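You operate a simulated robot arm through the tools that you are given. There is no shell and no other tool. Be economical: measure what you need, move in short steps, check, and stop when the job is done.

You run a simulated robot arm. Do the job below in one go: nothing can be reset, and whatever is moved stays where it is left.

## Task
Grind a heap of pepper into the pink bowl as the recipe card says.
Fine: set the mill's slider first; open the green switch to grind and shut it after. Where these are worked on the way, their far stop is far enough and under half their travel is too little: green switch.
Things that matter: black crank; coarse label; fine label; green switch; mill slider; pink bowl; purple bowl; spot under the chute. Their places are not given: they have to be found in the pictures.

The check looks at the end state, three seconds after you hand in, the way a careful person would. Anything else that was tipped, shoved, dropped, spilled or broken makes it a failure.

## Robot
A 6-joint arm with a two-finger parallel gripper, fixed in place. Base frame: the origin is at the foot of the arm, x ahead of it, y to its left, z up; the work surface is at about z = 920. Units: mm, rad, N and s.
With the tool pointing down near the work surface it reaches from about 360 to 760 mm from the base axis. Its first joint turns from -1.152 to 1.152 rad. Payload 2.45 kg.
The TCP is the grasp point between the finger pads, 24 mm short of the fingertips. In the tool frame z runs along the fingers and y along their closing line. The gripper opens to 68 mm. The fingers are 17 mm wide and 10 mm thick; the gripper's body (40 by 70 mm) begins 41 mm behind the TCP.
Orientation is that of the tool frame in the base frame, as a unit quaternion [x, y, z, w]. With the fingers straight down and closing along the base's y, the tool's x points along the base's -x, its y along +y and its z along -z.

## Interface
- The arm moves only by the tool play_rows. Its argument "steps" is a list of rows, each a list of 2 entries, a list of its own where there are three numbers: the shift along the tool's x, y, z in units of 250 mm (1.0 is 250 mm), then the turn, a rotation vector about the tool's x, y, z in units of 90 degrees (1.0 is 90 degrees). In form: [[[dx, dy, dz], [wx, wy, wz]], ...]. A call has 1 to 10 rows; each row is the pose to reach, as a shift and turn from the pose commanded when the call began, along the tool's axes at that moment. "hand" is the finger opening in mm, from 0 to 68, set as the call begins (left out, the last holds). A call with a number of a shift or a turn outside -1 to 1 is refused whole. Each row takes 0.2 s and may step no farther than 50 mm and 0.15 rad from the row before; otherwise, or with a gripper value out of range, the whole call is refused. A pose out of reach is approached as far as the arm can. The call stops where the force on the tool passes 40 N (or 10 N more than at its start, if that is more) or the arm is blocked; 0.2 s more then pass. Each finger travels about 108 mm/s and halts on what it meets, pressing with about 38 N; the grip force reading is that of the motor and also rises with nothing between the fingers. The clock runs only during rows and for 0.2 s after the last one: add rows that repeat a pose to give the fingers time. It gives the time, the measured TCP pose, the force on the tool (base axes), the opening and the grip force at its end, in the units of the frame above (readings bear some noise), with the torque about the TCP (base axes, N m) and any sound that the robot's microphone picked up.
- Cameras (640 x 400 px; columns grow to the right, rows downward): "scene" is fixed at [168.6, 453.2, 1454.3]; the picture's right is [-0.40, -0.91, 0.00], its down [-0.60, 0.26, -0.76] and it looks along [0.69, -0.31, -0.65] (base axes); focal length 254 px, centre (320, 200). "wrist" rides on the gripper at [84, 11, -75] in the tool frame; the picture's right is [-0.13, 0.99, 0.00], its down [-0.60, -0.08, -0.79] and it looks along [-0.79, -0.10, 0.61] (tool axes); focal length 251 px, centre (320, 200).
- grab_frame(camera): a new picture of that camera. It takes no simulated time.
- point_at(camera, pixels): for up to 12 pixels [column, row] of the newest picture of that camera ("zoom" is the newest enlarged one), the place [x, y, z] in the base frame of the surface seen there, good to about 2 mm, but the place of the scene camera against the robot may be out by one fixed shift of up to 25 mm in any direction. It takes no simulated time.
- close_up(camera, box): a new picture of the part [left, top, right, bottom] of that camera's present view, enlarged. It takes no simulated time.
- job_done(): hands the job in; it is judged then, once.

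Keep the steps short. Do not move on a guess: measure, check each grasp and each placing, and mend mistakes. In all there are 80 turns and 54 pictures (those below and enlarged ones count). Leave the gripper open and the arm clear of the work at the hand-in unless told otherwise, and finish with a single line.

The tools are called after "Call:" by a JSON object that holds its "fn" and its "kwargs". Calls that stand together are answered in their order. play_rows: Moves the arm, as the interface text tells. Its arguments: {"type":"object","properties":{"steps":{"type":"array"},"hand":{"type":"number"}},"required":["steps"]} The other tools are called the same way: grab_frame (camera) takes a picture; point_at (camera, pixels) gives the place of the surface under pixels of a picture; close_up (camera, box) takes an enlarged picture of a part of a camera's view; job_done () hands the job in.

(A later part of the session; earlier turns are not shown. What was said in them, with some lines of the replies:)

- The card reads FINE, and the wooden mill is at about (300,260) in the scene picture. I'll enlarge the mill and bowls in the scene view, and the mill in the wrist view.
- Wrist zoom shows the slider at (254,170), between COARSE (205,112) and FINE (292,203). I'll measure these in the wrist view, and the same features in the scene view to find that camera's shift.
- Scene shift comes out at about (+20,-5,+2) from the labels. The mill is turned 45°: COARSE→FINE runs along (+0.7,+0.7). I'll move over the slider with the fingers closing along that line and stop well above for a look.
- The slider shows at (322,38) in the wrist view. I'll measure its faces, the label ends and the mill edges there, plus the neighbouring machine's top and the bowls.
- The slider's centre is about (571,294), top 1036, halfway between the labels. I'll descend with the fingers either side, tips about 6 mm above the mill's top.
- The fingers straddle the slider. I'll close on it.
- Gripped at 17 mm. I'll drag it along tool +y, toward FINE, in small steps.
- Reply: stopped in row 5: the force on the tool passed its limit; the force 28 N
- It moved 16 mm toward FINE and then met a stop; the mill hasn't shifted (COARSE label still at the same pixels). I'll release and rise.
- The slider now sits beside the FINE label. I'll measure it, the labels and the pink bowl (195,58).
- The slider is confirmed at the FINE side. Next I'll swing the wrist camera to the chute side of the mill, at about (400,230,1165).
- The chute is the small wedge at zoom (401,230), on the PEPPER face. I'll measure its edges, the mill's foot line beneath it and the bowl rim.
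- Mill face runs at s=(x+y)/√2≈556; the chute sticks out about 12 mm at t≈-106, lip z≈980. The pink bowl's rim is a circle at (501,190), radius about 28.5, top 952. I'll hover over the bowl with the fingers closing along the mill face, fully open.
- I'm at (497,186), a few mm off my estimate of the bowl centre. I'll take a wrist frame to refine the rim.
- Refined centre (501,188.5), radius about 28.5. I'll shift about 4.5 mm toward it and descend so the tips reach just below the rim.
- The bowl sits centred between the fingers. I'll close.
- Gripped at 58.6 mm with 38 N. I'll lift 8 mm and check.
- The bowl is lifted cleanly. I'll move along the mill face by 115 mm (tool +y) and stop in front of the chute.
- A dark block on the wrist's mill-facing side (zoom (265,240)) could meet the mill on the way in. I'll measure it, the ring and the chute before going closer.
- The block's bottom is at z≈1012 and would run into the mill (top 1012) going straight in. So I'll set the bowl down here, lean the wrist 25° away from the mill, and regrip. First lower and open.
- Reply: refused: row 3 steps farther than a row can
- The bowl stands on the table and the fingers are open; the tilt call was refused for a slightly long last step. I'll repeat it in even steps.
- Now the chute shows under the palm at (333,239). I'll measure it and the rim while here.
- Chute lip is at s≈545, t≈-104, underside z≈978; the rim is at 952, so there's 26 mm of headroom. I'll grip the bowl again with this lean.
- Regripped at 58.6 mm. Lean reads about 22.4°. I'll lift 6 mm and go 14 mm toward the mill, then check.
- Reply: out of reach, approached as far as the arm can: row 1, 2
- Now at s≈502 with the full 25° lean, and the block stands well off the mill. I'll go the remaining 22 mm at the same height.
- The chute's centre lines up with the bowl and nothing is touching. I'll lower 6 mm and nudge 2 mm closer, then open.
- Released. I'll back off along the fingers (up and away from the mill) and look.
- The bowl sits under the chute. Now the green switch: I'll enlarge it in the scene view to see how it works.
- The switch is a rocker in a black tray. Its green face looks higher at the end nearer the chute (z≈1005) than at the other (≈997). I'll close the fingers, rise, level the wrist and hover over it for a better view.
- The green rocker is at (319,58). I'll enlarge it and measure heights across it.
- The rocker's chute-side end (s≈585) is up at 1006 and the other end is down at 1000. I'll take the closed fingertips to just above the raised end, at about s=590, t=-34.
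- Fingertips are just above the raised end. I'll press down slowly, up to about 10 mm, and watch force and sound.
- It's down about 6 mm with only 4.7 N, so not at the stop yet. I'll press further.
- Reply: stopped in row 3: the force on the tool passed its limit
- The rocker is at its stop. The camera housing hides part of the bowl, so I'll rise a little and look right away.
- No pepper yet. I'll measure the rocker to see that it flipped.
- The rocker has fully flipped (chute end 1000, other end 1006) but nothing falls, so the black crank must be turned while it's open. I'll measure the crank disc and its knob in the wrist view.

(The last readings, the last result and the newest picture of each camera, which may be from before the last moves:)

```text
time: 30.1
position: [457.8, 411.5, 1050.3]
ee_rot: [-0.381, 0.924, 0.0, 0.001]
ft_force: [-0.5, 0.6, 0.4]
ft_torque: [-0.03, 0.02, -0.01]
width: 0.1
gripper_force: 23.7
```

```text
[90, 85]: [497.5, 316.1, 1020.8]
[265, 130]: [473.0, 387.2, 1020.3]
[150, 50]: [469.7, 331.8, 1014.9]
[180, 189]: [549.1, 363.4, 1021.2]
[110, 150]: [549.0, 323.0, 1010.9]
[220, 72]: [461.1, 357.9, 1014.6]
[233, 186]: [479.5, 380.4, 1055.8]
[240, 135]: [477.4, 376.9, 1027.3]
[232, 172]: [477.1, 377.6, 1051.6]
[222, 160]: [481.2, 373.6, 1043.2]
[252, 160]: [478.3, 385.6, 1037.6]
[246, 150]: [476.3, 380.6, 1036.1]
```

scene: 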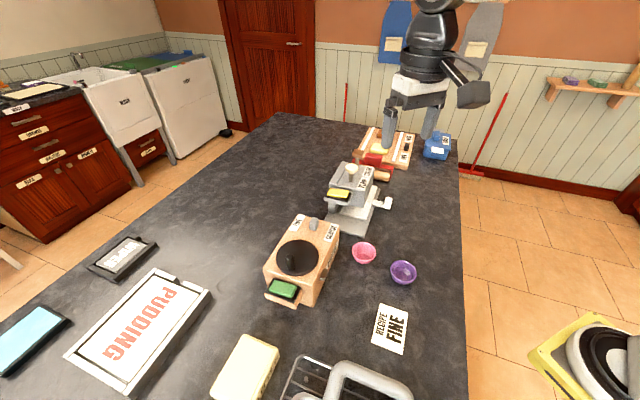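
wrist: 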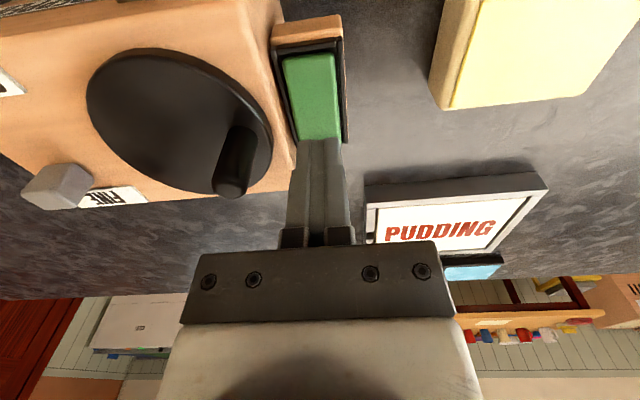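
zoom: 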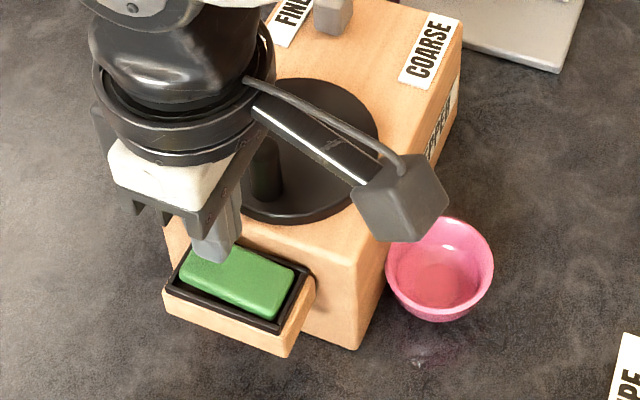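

Crank disc centre comes out at (505,359), radius about 44, top 1021. The knob is about 31 mm out at (483,381), top 1056. I'll rise, go over the knob, open to 40 mm and descend round it.

Call:
{"fn": "play_rows", "kwargs": {"steps": [[[0, 0, -0.12], [0, 0, 0]], [[0, 0, -0.24], [0, 0, 0]], [[0.015, -0.08, -0.24], [0, 0, 0]], [[0.015, -0.157, -0.24], [0, 0, 0]], [[0.015, -0.157, -0.12], [0, 0, 0]], [[0.015, -0.157, -0.04], [0, 0, 0]], [[0.015, -0.157, 0.004], [0, 0, 0]], [[0.015, -0.157, 0.004], [0, 0, 0]]], "hand": 40}}

Call:
{"fn": "close_up", "kwargs": {"camera": "scene", "box": [240, 200, 400, 300]}}

```text
time: 31.9
position: [482.7, 379.4, 1047.5]
ee_rot: [-0.381, 0.925, 0.002, 0.002]
ft_force: [0.8, 0.3, 0.1]
ft_torque: [-0.01, 0.0, -0.03]
width: 40.1
gripper_force: 0.0
```

```text
4.00 times, centred on (320, 250) of scene
```

zoom: 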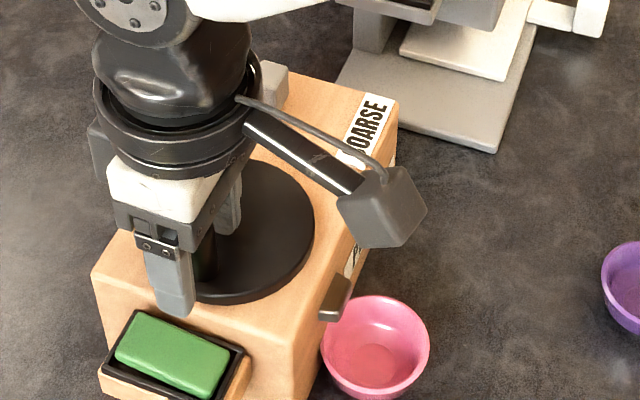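

The fingers straddle the knob with tips about 3 mm above the disc. I'll raise 3 mm and close on it.

Call:
{"fn": "play_rows", "kwargs": {"steps": [[[0, 0, -0.012], [0, 0, 0]], [[0, 0, -0.012], [0, 0, 0]], [[0, 0, -0.012], [0, 0, 0]]], "hand": 5}}

```text
time: 32.6
position: [483.8, 378.8, 1048.6]
ee_rot: [-0.382, 0.924, -0.001, -0.002]
ft_force: [9.3, -9.8, -25.2]
ft_torque: [0.55, -0.5, 0.01]
width: 15.9
gripper_force: 35.0
```

Gripped at 15.9 mm, but with a pull of 25 N down and 13 N sideways. I'll relax it by 2 mm down and 1.5 mm toward the crank's centre.

Call:
{"fn": "play_rows", "kwargs": {"steps": [[[0, -0.003, 0.004], [0, 0, 0]], [[0, -0.006, 0.008], [0, 0, 0]]]}}

```text
time: 33.2
position: [483.9, 378.1, 1050.2]
ee_rot: [-0.381, 0.924, 0.0, 0.0]
ft_force: [4.0, -10.9, -16.6]
ft_torque: [-0.57, 0.47, -0.15]
width: 16.2
gripper_force: 34.2
```

Still some load. I'll relax a little more the same way.

Call:
{"fn": "play_rows", "kwargs": {"steps": [[[0, -0.004, 0.006], [0, 0, 0]], [[0, -0.006, 0.01], [0, 0, 0]]]}}

```text
time: 33.9
position: [486.0, 378.7, 1049.5]
ee_rot: [-0.38, 0.925, 0.003, 0.004]
ft_force: [-4.0, -4.5, 4.2]
ft_torque: [-0.62, 0.48, -0.16]
width: 16.0
gripper_force: 35.2
```

Nearly unloaded now. I'll try turning the crank clockwise (seen from above) by 100° about its centre, radius about 28.5 mm, and watch.

Call:
{"fn": "play_rows", "kwargs": {"steps": [[[-0.039, -0.0069, 0], [0, 0, 0]], [[-0.0732, -0.0267, 0], [0, 0, 0]], [[-0.0988, -0.057, 0], [0, 0, 0]], [[-0.1123, -0.0942, 0], [0, 0, 0]], [[-0.1123, -0.1338, 0], [0, 0, 0]]]}}

Call:
{"fn": "close_up", "kwargs": {"camera": "scene", "box": [240, 200, 400, 300]}}

```text
time: 35.0
position: [527.4, 373.5, 1045.9]
ee_rot: [-0.381, 0.924, 0.0, 0.001]
ft_force: [-1.3, 4.9, 4.2]
ft_torque: [0.05, 0.06, -0.11]
width: 15.9
gripper_force: 35.0
```

```text
4.00 times, centred on (320, 250) of scene
```

zoom: 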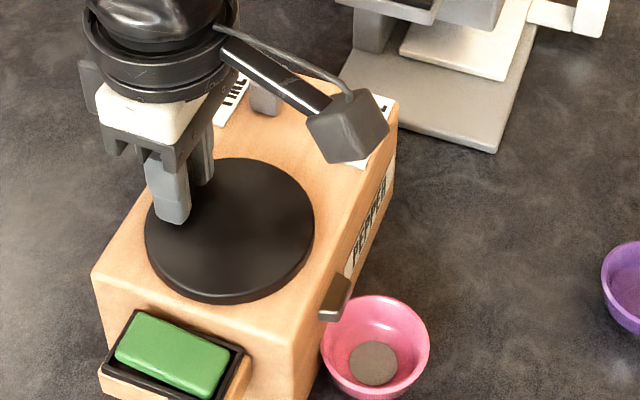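

Pepper is falling into the bowl: the switch is open and clockwise works. I'll continue the circle another 200°.

Call:
{"fn": "play_rows", "kwargs": {"steps": [[[0.0133, -0.0366, 0], [0, 0, 0]], [[0.0383, -0.0664, 0], [0, 0, 0]], [[0.072, -0.0858, 0], [0, 0, 0]], [[0.1103, -0.0926, 0], [0, 0, 0]], [[0.1486, -0.0858, 0], [0, 0, 0]], [[0.1823, -0.0664, 0], [0, 0, 0]], [[0.2072, -0.0366, 0], [0, 0, 0]], [[0.2206, 0, 0], [0, 0, 0]], [[0.2206, 0.0389, 0], [0, 0, 0]], [[0.2072, 0.0754, 0], [0, 0, 0]]]}}

Call:
{"fn": "close_up", "kwargs": {"camera": "scene", "box": [240, 200, 400, 300]}}

```text
time: 37.2
position: [479.1, 351.8, 1046.7]
ee_rot: [-0.381, 0.925, 0.001, 0.003]
ft_force: [0.5, -0.8, 0.3]
ft_torque: [0.02, 0.01, -0.02]
width: 5.0
gripper_force: 0.1
```

```text
4.00 times, centred on (320, 250) of scene
```

zoom: 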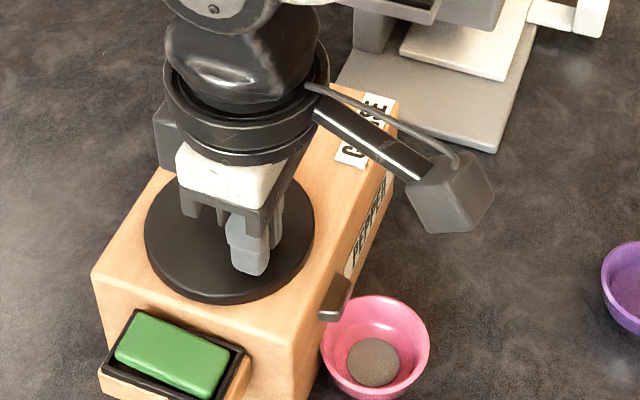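

The fingers slipped off the knob partway (opening now 5). The pepper has grown a bit. I'll rise clear and find the knob.

Call:
{"fn": "play_rows", "kwargs": {"steps": [[[0, 0, -0.15], [0, 0, 0]], [[0.04, 0, -0.3], [0, 0, 0]], [[0.1, 0, -0.4], [0, 0, 0]], [[0.1, 0, -0.4], [0, 0, 0]]], "hand": 40}}

Call:
{"fn": "grab_frame", "kwargs": {"camera": "wrist"}}

```text
time: 38.2
position: [459.7, 334.0, 1146.2]
ee_rot: [-0.381, 0.925, 0.0, 0.002]
ft_force: [0.2, -0.6, -0.4]
ft_torque: [0.02, 0.01, -0.06]
width: 39.9
gripper_force: 0.1
```

```text
13 pictures are left
```

wrist: 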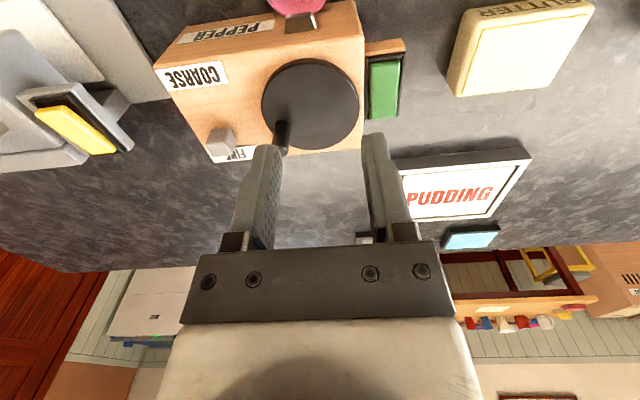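

The knob is at (282,137). I'll measure it.

Call:
{"fn": "point_at", "kwargs": {"camera": "wrist", "pixels": [[283, 128], [282, 140], [280, 148], [277, 138], [288, 138], [282, 134], [262, 100], [358, 100], [310, 60]]}}

```text
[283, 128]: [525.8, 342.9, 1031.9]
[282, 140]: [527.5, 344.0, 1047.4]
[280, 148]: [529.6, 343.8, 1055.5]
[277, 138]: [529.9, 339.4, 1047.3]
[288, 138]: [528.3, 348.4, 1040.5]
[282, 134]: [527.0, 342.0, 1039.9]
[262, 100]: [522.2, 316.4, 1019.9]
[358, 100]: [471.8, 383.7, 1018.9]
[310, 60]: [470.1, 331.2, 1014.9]
```

The knob stands at about (532,348), i.e. at -22° on its circle. Pushing will be steadier than gripping: closed fingers on the same circle behind the knob can't slip past it. I'll close, move over the point 50° behind it (530,373.5), and go down to 5 mm above the disc.

Call:
{"fn": "play_rows", "kwargs": {"steps": [[[-0.1, -0.03, 0], [0, 0, 0]], [[-0.2, -0.06, 0], [0, 0, 0]], [[-0.311, -0.087, 0], [0, 0, 0]], [[-0.311, -0.087, 0.12], [0, 0, 0]], [[-0.311, -0.087, 0.24], [0, 0, 0]], [[-0.311, -0.087, 0.34], [0, 0, 0]], [[-0.311, -0.087, 0.38], [0, 0, 0]], [[-0.311, -0.087, 0.38], [0, 0, 0]]], "hand": 0}}

```text
time: 40.0
position: [531.2, 372.6, 1050.1]
ee_rot: [-0.381, 0.925, 0.001, 0.001]
ft_force: [-0.5, -0.3, 0.2]
ft_torque: [-0.04, -0.03, 0.0]
width: 0.0
gripper_force: 23.8
```

In place, no contact. I'll push the knob round clockwise by 200°.

Call:
{"fn": "play_rows", "kwargs": {"steps": [[[0.017, -0.0365, 0], [0, 0, 0]], [[0.0455, -0.065, 0], [0, 0, 0]], [[0.082, -0.082, 0], [0, 0, 0]], [[0.122, -0.0856, 0], [0, 0, 0]], [[0.1612, -0.0752, 0], [0, 0, 0]], [[0.194, -0.052, 0], [0, 0, 0]], [[0.2172, -0.019, 0], [0, 0, 0]], [[0.2276, 0.02, 0], [0, 0, 0]], [[0.224, 0.06, 0], [0, 0, 0]], [[0.2072, 0.0964, 0], [0, 0, 0]]]}}

Call:
{"fn": "close_up", "kwargs": {"camera": "scene", "box": [240, 200, 400, 300]}}

```text
time: 42.2
position: [476.3, 354.1, 1051.6]
ee_rot: [-0.38, 0.925, 0.0, 0.002]
ft_force: [0.2, 1.1, 0.8]
ft_torque: [0.03, 0.02, 0.03]
width: 0.1
gripper_force: 23.0
```

```text
4.00 times, centred on (320, 250) of scene
```

zoom: 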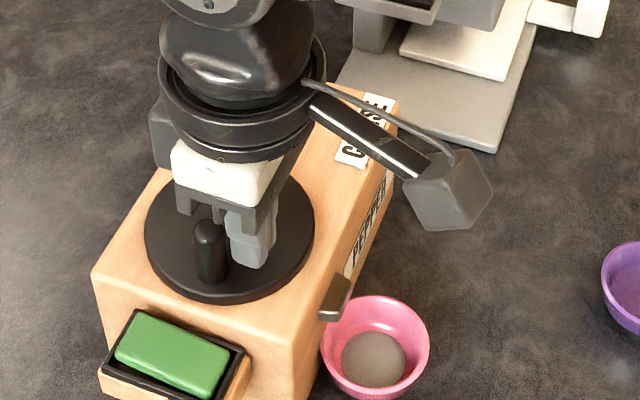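

The push works; the knob has now made about one full turn and the pepper pile has grown. I'll look closely at the bowl.

Call:
{"fn": "close_up", "kwargs": {"camera": "scene", "box": [314, 266, 354, 304]}}

Call:
{"fn": "point_at", "kwargs": {"camera": "zoom", "pixels": [[320, 230], [260, 230], [380, 235], [320, 200], [320, 270], [320, 120], [430, 200], [200, 250], [300, 250]]}}

```text
10.53 times, centred on (334, 285) of scene
```

zoom: 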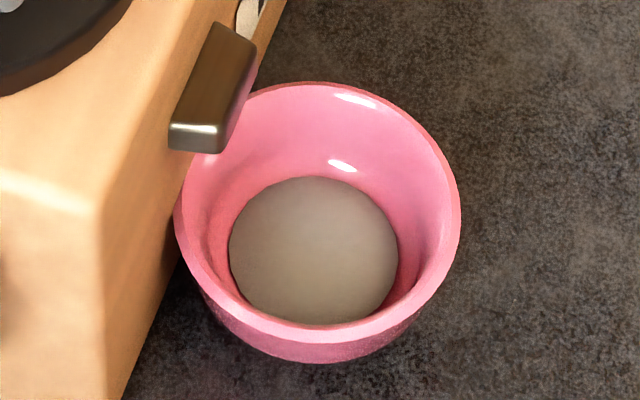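

```text
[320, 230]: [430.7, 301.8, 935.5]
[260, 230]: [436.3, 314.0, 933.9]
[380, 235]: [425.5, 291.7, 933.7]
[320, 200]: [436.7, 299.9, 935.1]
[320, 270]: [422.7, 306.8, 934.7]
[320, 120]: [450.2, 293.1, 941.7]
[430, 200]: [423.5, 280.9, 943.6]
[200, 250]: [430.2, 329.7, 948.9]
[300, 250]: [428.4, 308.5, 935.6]
```

The pepper surface is at z≈936 over a floor at 926, with the rim at 952, so there's plenty of room. One more turn will make a proper heap; I'll do the first 200°.

Call:
{"fn": "play_rows", "kwargs": {"steps": [[[-0.0284, 0.0284, 0], [0, 0, 0]], [[-0.065, 0.0456, 0], [0, 0, 0]], [[-0.1052, 0.0492, 0], [0, 0, 0]], [[-0.144, 0.0386, 0], [0, 0, 0]], [[-0.1772, 0.0155, 0], [0, 0, 0]], [[-0.2, -0.0176, 0], [0, 0, 0]], [[-0.2104, -0.0564, 0], [0, 0, 0]], [[-0.2072, -0.0964, 0], [0, 0, 0]], [[-0.19, -0.1332, 0], [0, 0, 0]], [[-0.1616, -0.1616, 0], [0, 0, 0]]]}}

Call:
{"fn": "close_up", "kwargs": {"camera": "scene", "box": [300, 260, 364, 304]}}

Call:
{"fn": "point_at", "kwargs": {"camera": "zoom", "pixels": [[320, 235], [290, 235], [350, 240], [320, 210], [320, 265]]}}

```text
time: 44.5
position: [536.0, 353.0, 1052.7]
ee_rot: [-0.381, 0.925, 0.001, 0.002]
ft_force: [0.8, 0.4, -0.1]
ft_torque: [-0.03, 0.04, 0.03]
width: 0.0
gripper_force: 23.4
```

```text
9.09 times, centred on (332, 282) of scene
```

zoom: 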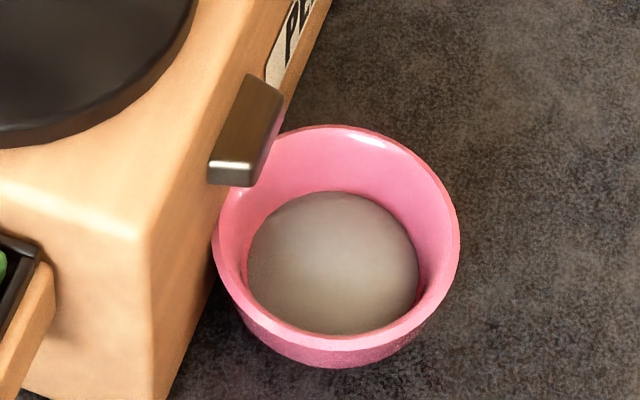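

```text
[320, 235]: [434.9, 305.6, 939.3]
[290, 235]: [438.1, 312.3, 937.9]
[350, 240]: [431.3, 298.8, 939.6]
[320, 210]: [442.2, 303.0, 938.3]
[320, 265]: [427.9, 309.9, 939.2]
```

The heap is at z≈939 and domed, still well below the rim. I'll finish the second turn (160°) and then shut the switch.

Call:
{"fn": "play_rows", "kwargs": {"steps": [[[0.0364, -0.017, 0], [0, 0, 0]], [[0.0764, -0.0206, 0], [0, 0, 0]], [[0.1156, -0.0102, 0], [0, 0, 0]], [[0.1484, 0.013, 0], [0, 0, 0]], [[0.1716, 0.046, 0], [0, 0, 0]], [[0.182, 0.0848, 0], [0, 0, 0]], [[0.1784, 0.125, 0], [0, 0, 0]], [[0.1616, 0.1614, 0], [0, 0, 0]]]}}

```text
time: 46.2
position: [476.1, 354.0, 1050.5]
ee_rot: [-0.382, 0.924, 0.0, 0.001]
ft_force: [0.8, -0.8, -0.7]
ft_torque: [-0.03, 0.0, 0.01]
width: 0.1
gripper_force: 23.7
```

Now I'll rise, go over the raised far end of the rocker (s≈625, t≈-37), and stop just above it.

Call:
{"fn": "play_rows", "kwargs": {"steps": [[[0, 0, -0.12], [0, 0, 0]], [[0, 0, -0.24], [0, 0, 0]], [[-0.076, 0.1, -0.24], [0, 0, 0]], [[-0.152, 0.197, -0.24], [0, 0, 0]], [[-0.152, 0.197, -0.1], [0, 0, 0]], [[-0.152, 0.197, 0.02], [0, 0, 0]], [[-0.152, 0.197, 0.058], [0, 0, 0]], [[-0.152, 0.197, 0.058], [0, 0, 0]]]}}

Call:
{"fn": "close_up", "kwargs": {"camera": "scene", "box": [240, 210, 368, 310]}}

```text
time: 48.0
position: [471.5, 414.4, 1037.1]
ee_rot: [-0.381, 0.925, 0.001, 0.003]
ft_force: [-0.4, 0.1, 0.6]
ft_torque: [-0.05, -0.01, -0.01]
width: 0.0
gripper_force: 23.7
```

```text
4.00 times, centred on (304, 260) of scene
```

zoom: 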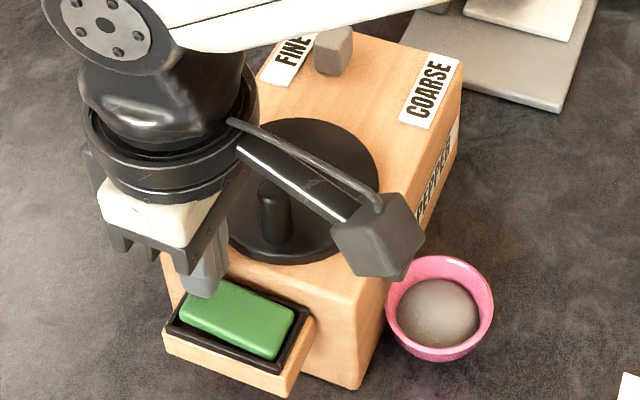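

The pile is a clear heap. Tips are above the raised end; I'll shift 3 mm outward and press down to the stop.

Call:
{"fn": "play_rows", "kwargs": {"steps": [[[0, 0.012, 0.01], [0, 0, 0]], [[0, 0.012, 0.02], [0, 0, 0]], [[0, 0.012, 0.03], [0, 0, 0]], [[0, 0.012, 0.038], [0, 0, 0]], [[0, 0.012, 0.046], [0, 0, 0]], [[0, 0.012, 0.054], [0, 0, 0]], [[0, 0.012, 0.062], [0, 0, 0]], [[0, 0.012, 0.07], [0, 0, 0]]]}}

```text
time: 49.9
position: [468.8, 418.1, 1025.6]
ee_rot: [-0.382, 0.924, 0.002, 0.006]
ft_force: [-0.5, -0.9, 3.1]
ft_torque: [-0.03, -0.01, -0.01]
width: 0.0
gripper_force: 23.8
stopped in row 8: the force on the tool passed its limit (the readings are from after the stop); the commanded pose is now the measured one
```

It hit the stop, as before. I'll rise clear, move back toward the arm's base, open the fingers and check.

Call:
{"fn": "play_rows", "kwargs": {"steps": [[[0, 0, -0.12], [0, 0, 0]], [[0, 0, -0.3], [0, 0, 0]], [[0.1, 0, -0.45], [0, 0, 0]], [[0.2, 0, -0.55], [0, 0, 0]], [[0.2, 0, -0.55], [0, 0, 0]]], "hand": 0}}

Call:
{"fn": "grab_frame", "kwargs": {"camera": "wrist"}}

Call:
{"fn": "close_up", "kwargs": {"camera": "scene", "box": [240, 200, 400, 310]}}

Call:
{"fn": "point_at", "kwargs": {"camera": "zoom", "pixels": [[150, 325], [170, 332], [190, 342], [205, 347], [130, 320]]}}

```text
time: 51.1
position: [432.5, 381.8, 1162.7]
ee_rot: [-0.381, 0.924, 0.002, 0.005]
ft_force: [-0.5, 0.3, 0.1]
ft_torque: [0.0, 0.02, -0.02]
width: 0.1
gripper_force: 23.4
```

```text
8 pictures are left
```

wrist: 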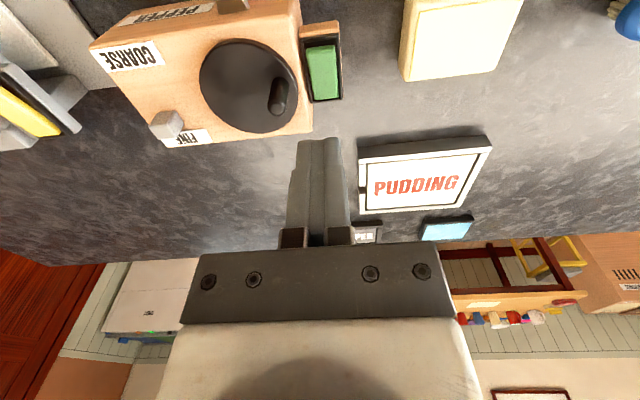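

```text
3.64 times, centred on (320, 255) of scene
```

zoom: 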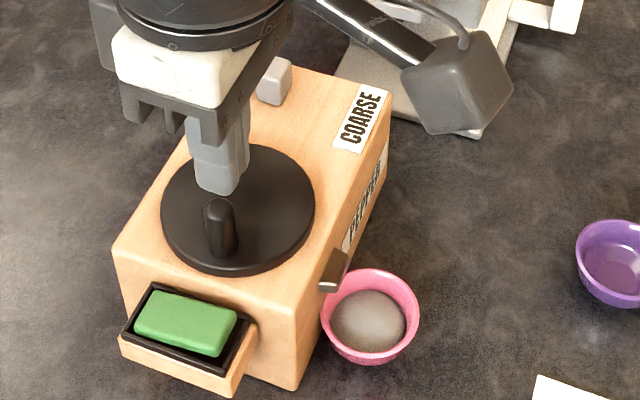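

```text
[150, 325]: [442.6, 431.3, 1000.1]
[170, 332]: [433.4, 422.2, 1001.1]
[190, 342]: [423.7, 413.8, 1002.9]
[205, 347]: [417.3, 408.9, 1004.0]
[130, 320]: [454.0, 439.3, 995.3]
```

The rocker looks shut. I'll confirm its heights, the slider and the labels in the wrist view.

Call:
{"fn": "point_at", "kwargs": {"camera": "wrist", "pixels": [[320, 52], [320, 60], [323, 75], [325, 90], [326, 95], [165, 125], [195, 138], [130, 58]]}}

Call:
{"fn": "play_rows", "kwargs": {"steps": [[[0.1, -0.15, -0.1], [0, 0, 0]], [[0.2, -0.3, -0.2], [0, 0, 0]], [[0.2, -0.45, -0.25], [0, 0, 0]], [[0.2, -0.6, -0.25], [0, 0, 0]], [[0.2, -0.6, -0.25], [0, 0, 0]]], "hand": 68}}

Call:
{"fn": "grab_frame", "kwargs": {"camera": "scene"}}

```text
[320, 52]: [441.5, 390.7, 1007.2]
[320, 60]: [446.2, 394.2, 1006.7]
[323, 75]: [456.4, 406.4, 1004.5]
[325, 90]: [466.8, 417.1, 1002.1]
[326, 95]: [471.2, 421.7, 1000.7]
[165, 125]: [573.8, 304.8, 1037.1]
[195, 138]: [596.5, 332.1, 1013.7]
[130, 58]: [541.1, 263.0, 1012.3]
```

```text
refused: row 1 steps farther than a row can; nothing moved
```

```text
6 pictures are left
```

scene: 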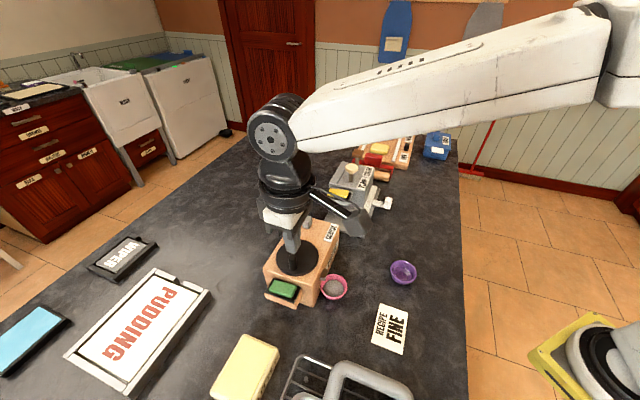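

The rocker is back exactly as it started (1007/1000), so shut, and the slider is still on FINE. I'll retreat up and sideways in shorter steps and open the fingers.

Call:
{"fn": "play_rows", "kwargs": {"steps": [[[0, 0, -0.1], [0, 0, 0]], [[0.05, -0.05, -0.22], [0, 0, 0]], [[0.1, -0.15, -0.32], [0, 0, 0]], [[0.1, -0.3, -0.4], [0, 0, 0]], [[0.1, -0.45, -0.4], [0, 0, 0]], [[0.1, -0.6, -0.4], [0, 0, 0]], [[0.1, -0.6, -0.4], [0, 0, 0]]], "hand": 68}}

Call:
{"fn": "close_up", "kwargs": {"camera": "scene", "box": [240, 200, 432, 320]}}

```text
time: 52.7
position: [520.2, 258.2, 1262.3]
ee_rot: [-0.38, 0.925, 0.002, 0.005]
ft_force: [-0.3, 0.4, 0.0]
ft_torque: [-0.02, 0.01, 0.0]
width: 68.3
gripper_force: 0.0
```

```text
3.33 times, centred on (336, 260) of scene
```

zoom: 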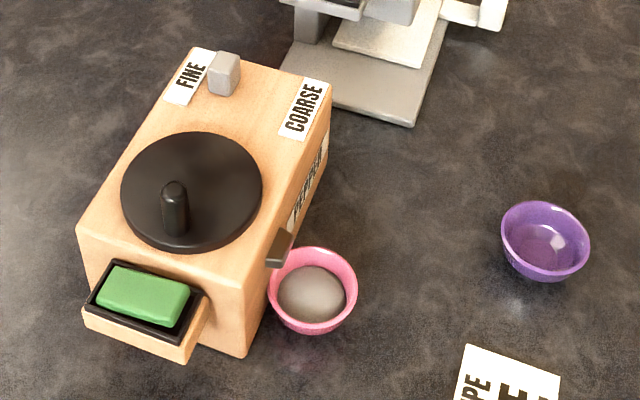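

The slider is on FINE, the switch is shut, and a heap of pepper is in the pink bowl. Nothing is spilled, nothing else has moved, and the arm is clear with the gripper open. I'll hand in.

Call:
{"fn": "job_done", "kwargs": {}}

```text
The job is handed in.
```

The pepper is ground fine into the pink bowl under the chute, with the slider on FINE, the green switch shut again and nothing spilled; how much counts as a heap was my judgement (two crank turns, bowl about half full).
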